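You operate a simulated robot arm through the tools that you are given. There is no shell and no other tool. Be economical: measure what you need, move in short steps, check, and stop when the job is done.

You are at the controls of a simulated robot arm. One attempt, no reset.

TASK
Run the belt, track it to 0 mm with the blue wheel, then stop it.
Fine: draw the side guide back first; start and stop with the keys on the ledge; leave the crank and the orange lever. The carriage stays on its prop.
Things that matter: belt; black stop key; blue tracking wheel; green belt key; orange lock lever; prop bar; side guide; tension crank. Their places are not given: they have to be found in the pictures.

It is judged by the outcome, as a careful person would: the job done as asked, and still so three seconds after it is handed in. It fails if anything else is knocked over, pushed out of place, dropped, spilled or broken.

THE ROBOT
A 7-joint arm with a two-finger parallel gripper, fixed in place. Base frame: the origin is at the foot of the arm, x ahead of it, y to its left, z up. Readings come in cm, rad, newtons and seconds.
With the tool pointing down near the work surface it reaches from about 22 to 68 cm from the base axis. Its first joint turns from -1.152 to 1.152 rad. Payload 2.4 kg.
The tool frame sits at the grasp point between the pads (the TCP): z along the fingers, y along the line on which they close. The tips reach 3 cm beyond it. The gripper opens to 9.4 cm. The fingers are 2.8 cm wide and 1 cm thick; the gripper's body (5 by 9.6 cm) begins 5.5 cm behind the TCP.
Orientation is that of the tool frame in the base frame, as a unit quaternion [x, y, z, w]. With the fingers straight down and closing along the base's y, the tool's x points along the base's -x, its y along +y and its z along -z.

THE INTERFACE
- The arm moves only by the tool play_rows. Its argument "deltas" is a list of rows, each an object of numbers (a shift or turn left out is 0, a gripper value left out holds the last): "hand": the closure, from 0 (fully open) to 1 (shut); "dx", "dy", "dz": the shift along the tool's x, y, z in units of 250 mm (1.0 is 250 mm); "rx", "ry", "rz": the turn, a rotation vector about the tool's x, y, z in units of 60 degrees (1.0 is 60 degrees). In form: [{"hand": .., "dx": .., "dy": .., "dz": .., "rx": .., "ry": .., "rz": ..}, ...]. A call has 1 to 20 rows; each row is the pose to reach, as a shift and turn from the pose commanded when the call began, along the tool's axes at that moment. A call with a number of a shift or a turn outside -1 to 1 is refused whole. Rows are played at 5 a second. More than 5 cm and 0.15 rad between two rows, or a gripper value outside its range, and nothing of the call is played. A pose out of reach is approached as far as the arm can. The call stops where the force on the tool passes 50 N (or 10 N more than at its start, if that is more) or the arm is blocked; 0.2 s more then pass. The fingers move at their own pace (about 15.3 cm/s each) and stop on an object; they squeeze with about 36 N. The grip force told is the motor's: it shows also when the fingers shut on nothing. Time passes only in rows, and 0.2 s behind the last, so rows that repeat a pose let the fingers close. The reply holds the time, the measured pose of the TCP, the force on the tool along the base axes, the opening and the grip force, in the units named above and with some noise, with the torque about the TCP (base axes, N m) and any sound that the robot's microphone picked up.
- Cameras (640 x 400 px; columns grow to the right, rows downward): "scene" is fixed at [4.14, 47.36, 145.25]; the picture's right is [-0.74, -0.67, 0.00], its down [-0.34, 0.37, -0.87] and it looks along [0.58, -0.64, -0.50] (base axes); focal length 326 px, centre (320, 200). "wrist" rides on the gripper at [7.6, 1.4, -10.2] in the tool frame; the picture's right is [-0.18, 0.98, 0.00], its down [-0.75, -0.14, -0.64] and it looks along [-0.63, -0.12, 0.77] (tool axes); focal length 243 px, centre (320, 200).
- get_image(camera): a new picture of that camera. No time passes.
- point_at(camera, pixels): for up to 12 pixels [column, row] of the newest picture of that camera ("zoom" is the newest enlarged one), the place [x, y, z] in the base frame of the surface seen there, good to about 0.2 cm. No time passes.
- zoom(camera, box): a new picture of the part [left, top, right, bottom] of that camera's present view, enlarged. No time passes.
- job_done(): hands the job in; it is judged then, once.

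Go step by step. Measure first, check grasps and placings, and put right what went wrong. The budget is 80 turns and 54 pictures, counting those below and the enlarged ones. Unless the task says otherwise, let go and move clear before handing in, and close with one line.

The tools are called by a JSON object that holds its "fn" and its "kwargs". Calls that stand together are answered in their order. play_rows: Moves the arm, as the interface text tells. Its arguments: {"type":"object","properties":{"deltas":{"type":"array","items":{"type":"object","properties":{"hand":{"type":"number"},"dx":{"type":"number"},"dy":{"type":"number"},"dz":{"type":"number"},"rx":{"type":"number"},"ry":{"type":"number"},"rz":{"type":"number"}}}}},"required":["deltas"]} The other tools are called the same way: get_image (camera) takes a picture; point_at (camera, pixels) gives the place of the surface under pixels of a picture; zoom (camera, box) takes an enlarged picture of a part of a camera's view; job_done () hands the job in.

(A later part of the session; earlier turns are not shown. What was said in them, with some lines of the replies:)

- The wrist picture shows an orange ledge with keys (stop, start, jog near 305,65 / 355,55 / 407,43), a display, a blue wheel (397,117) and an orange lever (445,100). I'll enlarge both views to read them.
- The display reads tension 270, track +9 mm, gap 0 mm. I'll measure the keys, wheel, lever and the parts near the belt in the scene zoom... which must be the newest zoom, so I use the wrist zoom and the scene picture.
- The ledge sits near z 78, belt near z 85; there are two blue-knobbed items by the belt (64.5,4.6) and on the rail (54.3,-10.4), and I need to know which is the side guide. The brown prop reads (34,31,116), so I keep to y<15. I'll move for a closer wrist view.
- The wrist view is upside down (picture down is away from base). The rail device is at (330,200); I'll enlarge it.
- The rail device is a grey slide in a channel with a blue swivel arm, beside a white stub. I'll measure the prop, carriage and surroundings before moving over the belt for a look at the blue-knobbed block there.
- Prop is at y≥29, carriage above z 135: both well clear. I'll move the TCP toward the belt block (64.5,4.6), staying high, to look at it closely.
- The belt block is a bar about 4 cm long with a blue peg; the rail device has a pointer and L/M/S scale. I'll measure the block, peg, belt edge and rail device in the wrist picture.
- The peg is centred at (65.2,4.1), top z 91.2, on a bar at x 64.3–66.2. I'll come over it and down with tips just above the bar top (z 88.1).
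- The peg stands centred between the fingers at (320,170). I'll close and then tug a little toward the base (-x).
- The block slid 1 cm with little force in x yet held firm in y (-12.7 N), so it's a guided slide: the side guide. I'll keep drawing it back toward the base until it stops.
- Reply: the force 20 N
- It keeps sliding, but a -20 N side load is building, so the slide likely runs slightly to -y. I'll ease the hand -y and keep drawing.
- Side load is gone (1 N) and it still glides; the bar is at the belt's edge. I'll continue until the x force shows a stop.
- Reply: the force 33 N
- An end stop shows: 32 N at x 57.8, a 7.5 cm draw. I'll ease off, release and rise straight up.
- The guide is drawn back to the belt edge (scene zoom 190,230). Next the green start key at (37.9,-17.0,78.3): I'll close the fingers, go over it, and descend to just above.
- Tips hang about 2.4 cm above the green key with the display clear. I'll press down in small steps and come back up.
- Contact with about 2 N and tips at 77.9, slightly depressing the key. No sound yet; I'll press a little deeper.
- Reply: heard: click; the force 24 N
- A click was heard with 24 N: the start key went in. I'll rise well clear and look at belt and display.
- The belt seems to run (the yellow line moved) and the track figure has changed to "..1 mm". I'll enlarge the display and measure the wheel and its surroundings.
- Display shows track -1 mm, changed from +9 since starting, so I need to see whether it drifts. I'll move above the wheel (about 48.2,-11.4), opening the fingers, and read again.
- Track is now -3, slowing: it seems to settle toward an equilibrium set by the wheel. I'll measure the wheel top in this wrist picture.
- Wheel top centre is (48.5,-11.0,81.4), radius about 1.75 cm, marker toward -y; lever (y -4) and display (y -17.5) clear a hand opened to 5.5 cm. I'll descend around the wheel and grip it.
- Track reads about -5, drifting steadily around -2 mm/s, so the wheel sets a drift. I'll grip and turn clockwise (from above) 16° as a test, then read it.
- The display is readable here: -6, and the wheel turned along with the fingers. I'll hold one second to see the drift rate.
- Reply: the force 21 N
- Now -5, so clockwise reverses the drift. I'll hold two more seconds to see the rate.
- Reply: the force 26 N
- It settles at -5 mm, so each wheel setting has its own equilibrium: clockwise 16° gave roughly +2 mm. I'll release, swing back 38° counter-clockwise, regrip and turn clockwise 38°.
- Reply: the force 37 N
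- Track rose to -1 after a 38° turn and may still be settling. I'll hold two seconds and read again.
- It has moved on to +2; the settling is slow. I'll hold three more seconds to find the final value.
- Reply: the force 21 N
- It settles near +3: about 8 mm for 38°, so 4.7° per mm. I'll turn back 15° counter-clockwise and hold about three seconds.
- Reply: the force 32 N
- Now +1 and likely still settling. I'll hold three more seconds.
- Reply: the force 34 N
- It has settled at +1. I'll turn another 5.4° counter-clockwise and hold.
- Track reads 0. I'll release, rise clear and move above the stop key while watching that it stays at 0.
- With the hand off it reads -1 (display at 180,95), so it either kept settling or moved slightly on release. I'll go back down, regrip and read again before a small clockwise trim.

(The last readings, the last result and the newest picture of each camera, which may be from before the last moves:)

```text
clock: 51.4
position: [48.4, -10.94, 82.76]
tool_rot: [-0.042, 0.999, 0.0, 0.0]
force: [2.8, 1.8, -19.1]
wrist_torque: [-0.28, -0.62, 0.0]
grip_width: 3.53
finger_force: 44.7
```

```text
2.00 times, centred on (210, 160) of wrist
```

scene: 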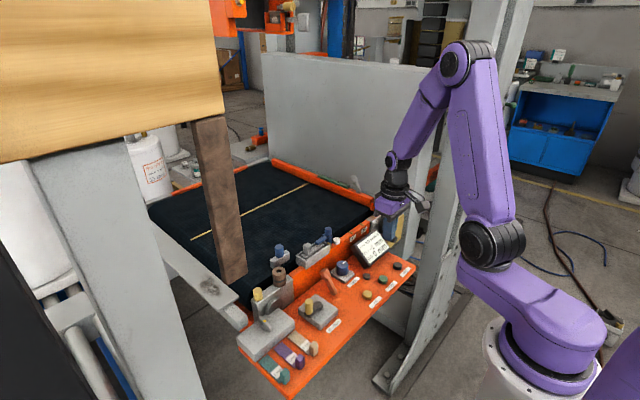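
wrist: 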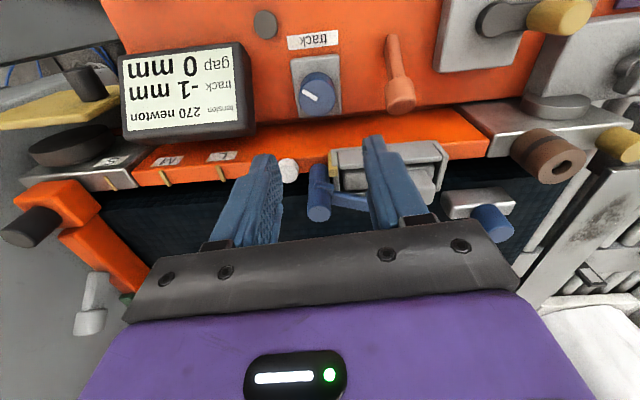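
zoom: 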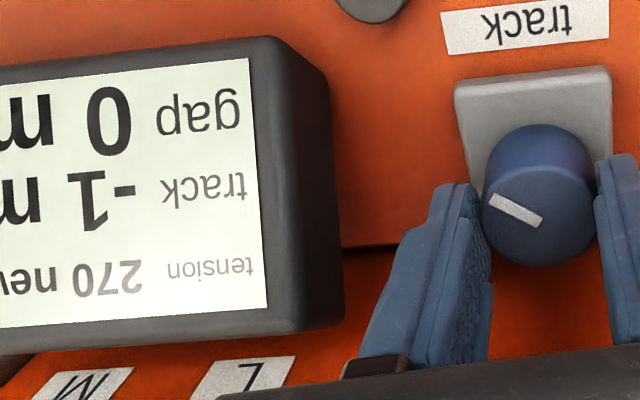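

Steady at -1; the previous setting gave +1 for 5.4° difference, so the middle should be about 2.7° clockwise. I'll turn that and hold.

{"fn": "play_rows", "kwargs": {"deltas": [{"rz": 0.025}, {"rz": 0.046}, {"rz": 0.046}, {"rz": 0.046}, {"rz": 0.046}, {"rz": 0.046}, {"rz": 0.046}, {"rz": 0.046}, {"rz": 0.046}, {"rz": 0.046}, {"rz": 0.046}, {"rz": 0.046}, {"rz": 0.046}, {"rz": 0.046}, {"rz": 0.046}, {"rz": 0.046}, {"rz": 0.046}, {"rz": 0.046}, {"rz": 0.046}, {"rz": 0.046}]}}

{"fn": "play_rows", "kwargs": {"deltas": [{"hand": 0.45}, {"hand": 0.45}, {"dz": -0.1}, {"dz": -0.25}, {"dz": -0.4}, {"dz": -0.5}, {"dz": -0.5}, {"dz": -0.5}, {"dz": -0.5}, {"dz": -0.5}, {"dz": -0.5}, {"dz": -0.5}, {"dz": -0.5}, {"dz": -0.5}, {"dz": -0.5}, {"dz": -0.5}]}}

{"fn": "zoom", "kwargs": {"camera": "wrist", "box": [100, 30, 400, 230]}}

```text
clock: 55.6
position: [48.51, -11.02, 82.68]
tool_rot: [-0.018, 1.0, 0.0, 0.0]
force: [13.7, 20.9, -31.1]
wrist_torque: [0.8, -0.44, 0.02]
grip_width: 3.5
finger_force: 44.7
```

```text
clock: 59.0
position: [48.25, -11.05, 95.15]
tool_rot: [-0.017, 1.0, -0.001, 0.0]
force: [0.2, 0.9, 1.1]
wrist_torque: [0.03, 0.0, -0.01]
grip_width: 5.17
finger_force: 0.2
```

```text
2.00 times, centred on (250, 130) of wrist
```

zoom: 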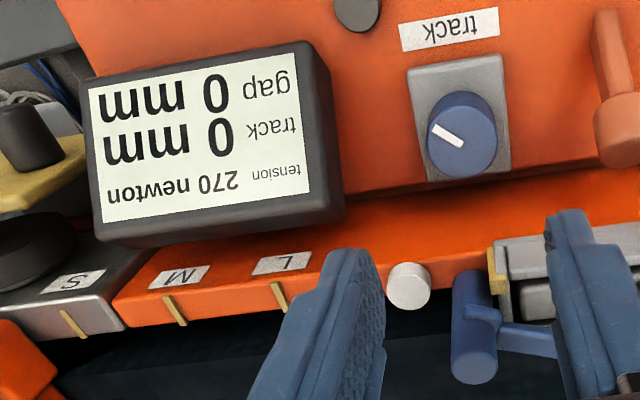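

Track holds at 0 with the hand away for about three seconds and the setting seven seconds old. Now to the stop key at (38.0,-24.9,78.4), fingers shut, stopping just above it.

{"fn": "play_rows", "kwargs": {"deltas": [{"hand": 1, "dx": 0.11, "dy": -0.13}, {"dx": 0.22, "dy": -0.27}, {"dx": 0.33, "dy": -0.4}, {"dx": 0.426, "dy": -0.539}, {"dx": 0.426, "dy": -0.539, "dz": 0.16}, {"dx": 0.426, "dy": -0.539, "dz": 0.32}, {"dx": 0.426, "dy": -0.539, "dz": 0.446}, {"dx": 0.426, "dy": -0.539, "dz": 0.446}]}}

{"fn": "get_image", "kwargs": {"camera": "wrist"}}

{"fn": "zoom", "kwargs": {"camera": "scene", "box": [270, 210, 430, 310]}}

```text
clock: 60.8
position: [38.11, -24.69, 84.4]
tool_rot: [-0.018, 1.0, 0.0, 0.0]
force: [0.5, 0.0, -0.1]
wrist_torque: [-0.01, 0.02, -0.02]
grip_width: 0.0
finger_force: 32.6
```

```text
10 pictures are left
```

wrist: 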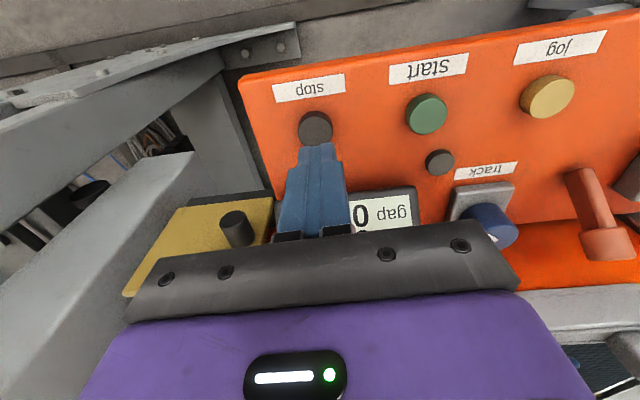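

```text
4.00 times, centred on (350, 260) of scene
```

zoom: 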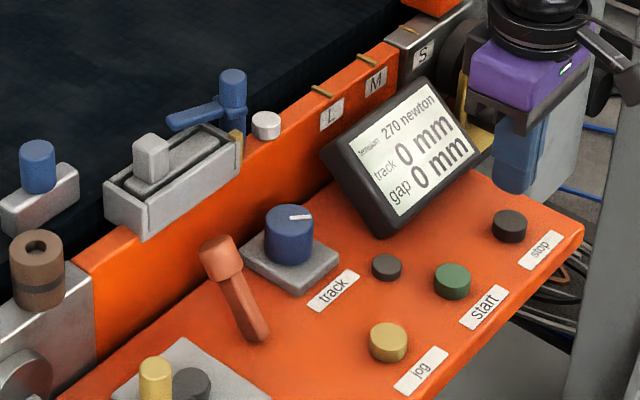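

Track still 0, and the tips sit over the black key. But the rail device's blue arm (zoom 175,120) seems to point more over the belt than before, so I'll measure it now, then press stop.

{"fn": "point_at", "kwargs": {"camera": "zoom", "pixels": [[232, 74], [210, 111], [190, 117], [174, 122], [228, 105], [150, 140], [236, 135], [110, 185], [38, 148], [265, 118]]}}

{"fn": "play_rows", "kwargs": {"deltas": [{"dz": 0.05, "dy": -0.006}, {"dz": 0.09, "dy": -0.006}, {"dz": 0.115, "dy": -0.006}, {"dz": 0.13, "dy": -0.006}, {"dz": 0.142, "dy": -0.006}, {"dz": 0.15, "dy": -0.006}, {"dz": 0.158, "dy": -0.006}, {"dz": 0.164, "dy": -0.006}, {"dz": 0.166, "dy": -0.006}]}}

```text
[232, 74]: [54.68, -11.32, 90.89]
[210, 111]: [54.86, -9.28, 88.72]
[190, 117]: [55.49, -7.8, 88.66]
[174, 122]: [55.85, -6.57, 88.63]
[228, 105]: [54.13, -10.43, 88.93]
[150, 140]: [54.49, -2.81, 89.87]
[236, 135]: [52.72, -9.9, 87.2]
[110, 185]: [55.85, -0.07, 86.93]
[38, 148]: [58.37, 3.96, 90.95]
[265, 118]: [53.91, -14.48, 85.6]
```

```text
clock: 62.8
position: [38.05, -25.24, 80.18]
tool_rot: [-0.017, 1.0, -0.001, 0.0]
force: [-7.1, 0.1, 19.5]
wrist_torque: [0.0, 0.23, 0.01]
grip_width: 0.0
finger_force: 32.3
heard: click
```

Click heard: stop pressed. The measured arm (54.9,-9.3)→(55.9,-6.6) is swung about 14° toward the belt, whereas originally it lay parallel to the rail; my gripper body must have brushed it, so I'll put it back. First rise and check the display.

{"fn": "play_rows", "kwargs": {"deltas": [{"dz": -0.05}, {"dz": -0.22}, {"dz": -0.4}, {"dz": -0.56}, {"dz": -0.66, "rz": 0.035}, {"dz": -0.66, "rz": 0.035}]}}

{"fn": "zoom", "kwargs": {"camera": "scene", "box": [290, 215, 400, 285]}}

{"fn": "point_at", "kwargs": {"camera": "zoom", "pixels": [[110, 150], [150, 145], [190, 135], [112, 160], [185, 70]]}}

```text
clock: 64.2
position: [38.02, -25.18, 96.73]
tool_rot: [0.001, 1.0, 0.0, 0.0]
force: [0.8, 0.4, -0.5]
wrist_torque: [0.02, 0.01, 0.03]
grip_width: 0.03
finger_force: 33.0
```

```text
5.71 times, centred on (345, 250) of scene
```

zoom: 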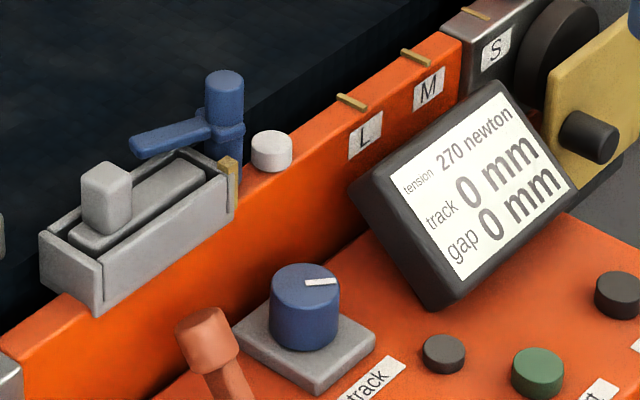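

```text
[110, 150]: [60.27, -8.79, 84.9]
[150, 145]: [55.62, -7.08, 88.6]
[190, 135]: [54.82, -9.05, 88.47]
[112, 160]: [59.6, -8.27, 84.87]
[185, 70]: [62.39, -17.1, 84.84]
```

Track 0 with the belt stopped. Now I'll go over the belt side of the blue arm's tip (58.6,-6.9) with closed fingers and lower the tips to z≈87.7, clear of everything.

{"fn": "play_rows", "kwargs": {"deltas": [{"dx": -0.13, "dy": 0.11}, {"dx": -0.26, "dy": 0.22}, {"dx": -0.38, "dy": 0.34}, {"dx": -0.5, "dy": 0.45}, {"dx": -0.62, "dy": 0.56}, {"dx": -0.73, "dy": 0.65}, {"dx": -0.824, "dy": 0.732}, {"dx": -0.824, "dy": 0.732, "dz": 0.12}, {"dx": -0.824, "dy": 0.732, "dz": 0.24}, {"dx": -0.824, "dy": 0.732, "dz": 0.24}]}}

{"fn": "zoom", "kwargs": {"camera": "scene", "box": [270, 205, 370, 265]}}

```text
clock: 66.4
position: [58.67, -6.71, 90.45]
tool_rot: [0.0, 1.0, 0.0, 0.0]
force: [0.0, -0.1, 0.2]
wrist_torque: [-0.02, 0.01, 0.02]
grip_width: 0.01
finger_force: 32.6
```

```text
6.40 times, centred on (320, 235) of scene
```

zoom: 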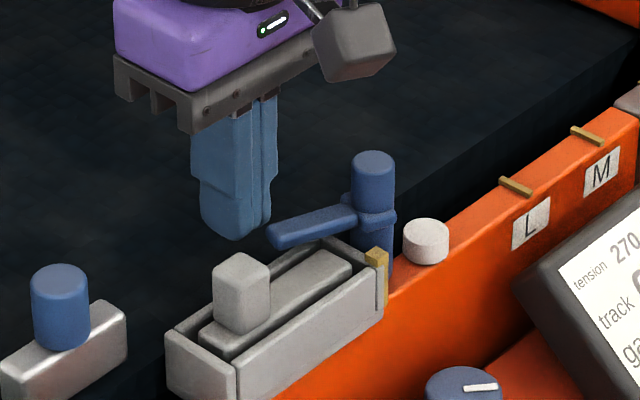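

Tips are on the belt side of the arm and just above the channel wall. I'll push gently toward the rail about 1.9 cm and check.

{"fn": "play_rows", "kwargs": {"deltas": [{"dy": -0.02, "dz": -0.008}, {"dy": -0.02, "dz": -0.008, "dx": 0.03}, {"dy": -0.02, "dz": -0.008, "dx": 0.05}, {"dy": -0.02, "dz": -0.008, "dx": 0.065}, {"dy": -0.02, "dz": -0.008, "dx": 0.078}, {"dy": -0.02, "dz": -0.008, "dx": 0.078}]}}

{"fn": "zoom", "kwargs": {"camera": "scene", "box": [285, 215, 365, 265]}}

```text
clock: 67.8
position: [56.78, -7.55, 90.88]
tool_rot: [0.001, 1.0, 0.0, 0.0]
force: [0.6, -0.7, 0.3]
wrist_torque: [-0.03, -0.02, -0.02]
grip_width: 0.0
finger_force: 32.5
```

```text
8.00 times, centred on (325, 240) of scene
```

zoom: 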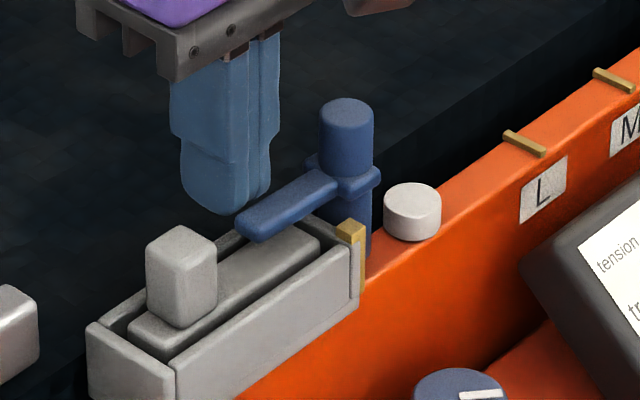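

Compared with my original 8× picture, the blue arm again lies parallel to the channel with its tip at the same place. I'll back off, rise and retreat clear, then do a final check.

{"fn": "play_rows", "kwargs": {"deltas": [{"dx": -0.06}, {"dx": -0.06, "dz": -0.15}, {"dx": -0.06, "dz": -0.34}, {"dx": -0.06, "dz": -0.5}, {"dx": 0.1, "dz": -0.56}, {"dx": 0.28, "dz": -0.56}, {"dx": 0.46, "dz": -0.56}, {"dx": 0.64, "dz": -0.56, "hand": 0.3}, {"dx": 0.76, "dz": -0.56}]}}

{"fn": "get_image", "kwargs": {"camera": "scene"}}

{"fn": "zoom", "kwargs": {"camera": "scene", "box": [235, 190, 415, 300]}}

```text
clock: 69.8
position: [38.04, -7.27, 104.58]
tool_rot: [0.001, 1.0, 0.0, 0.001]
force: [0.1, 0.6, 0.3]
wrist_torque: [0.01, -0.02, -0.02]
grip_width: 6.59
finger_force: 0.0
```

```text
5 pictures are left
```

scene: 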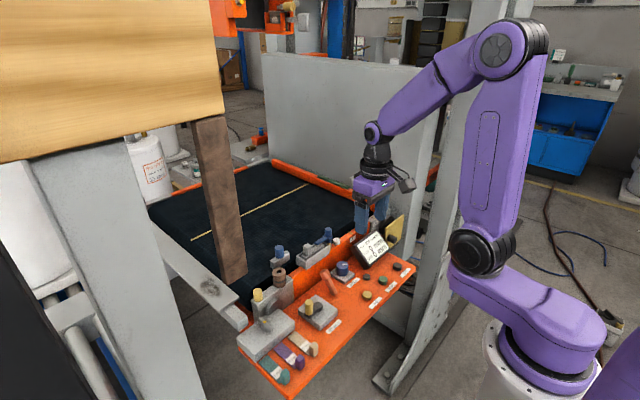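

```text
3.56 times, centred on (325, 245) of scene
```

zoom: 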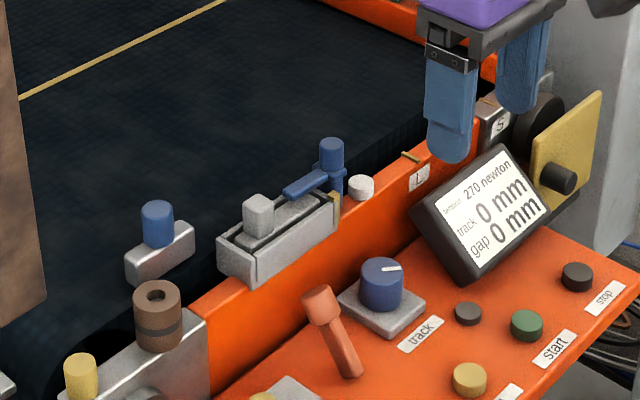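

All matches the start picture apart from the drawn-back guide and turned wheel: track 0 mm, tension 270, lever, crank, blue arm and prop as they were. The hand is clear, so I'll hand in.

{"fn": "job_done", "kwargs": {}}

```text
The job is handed in.
```

The belt is tracked to 0 mm with the blue wheel and stopped with the black key; the side guide was drawn back before I started it. While turning the wheel, the gripper knocked the blue swivel arm on the rail about 14° out of place. I pushed it back, and it matches the starting picture. The crank, orange lever and prop were left alone.
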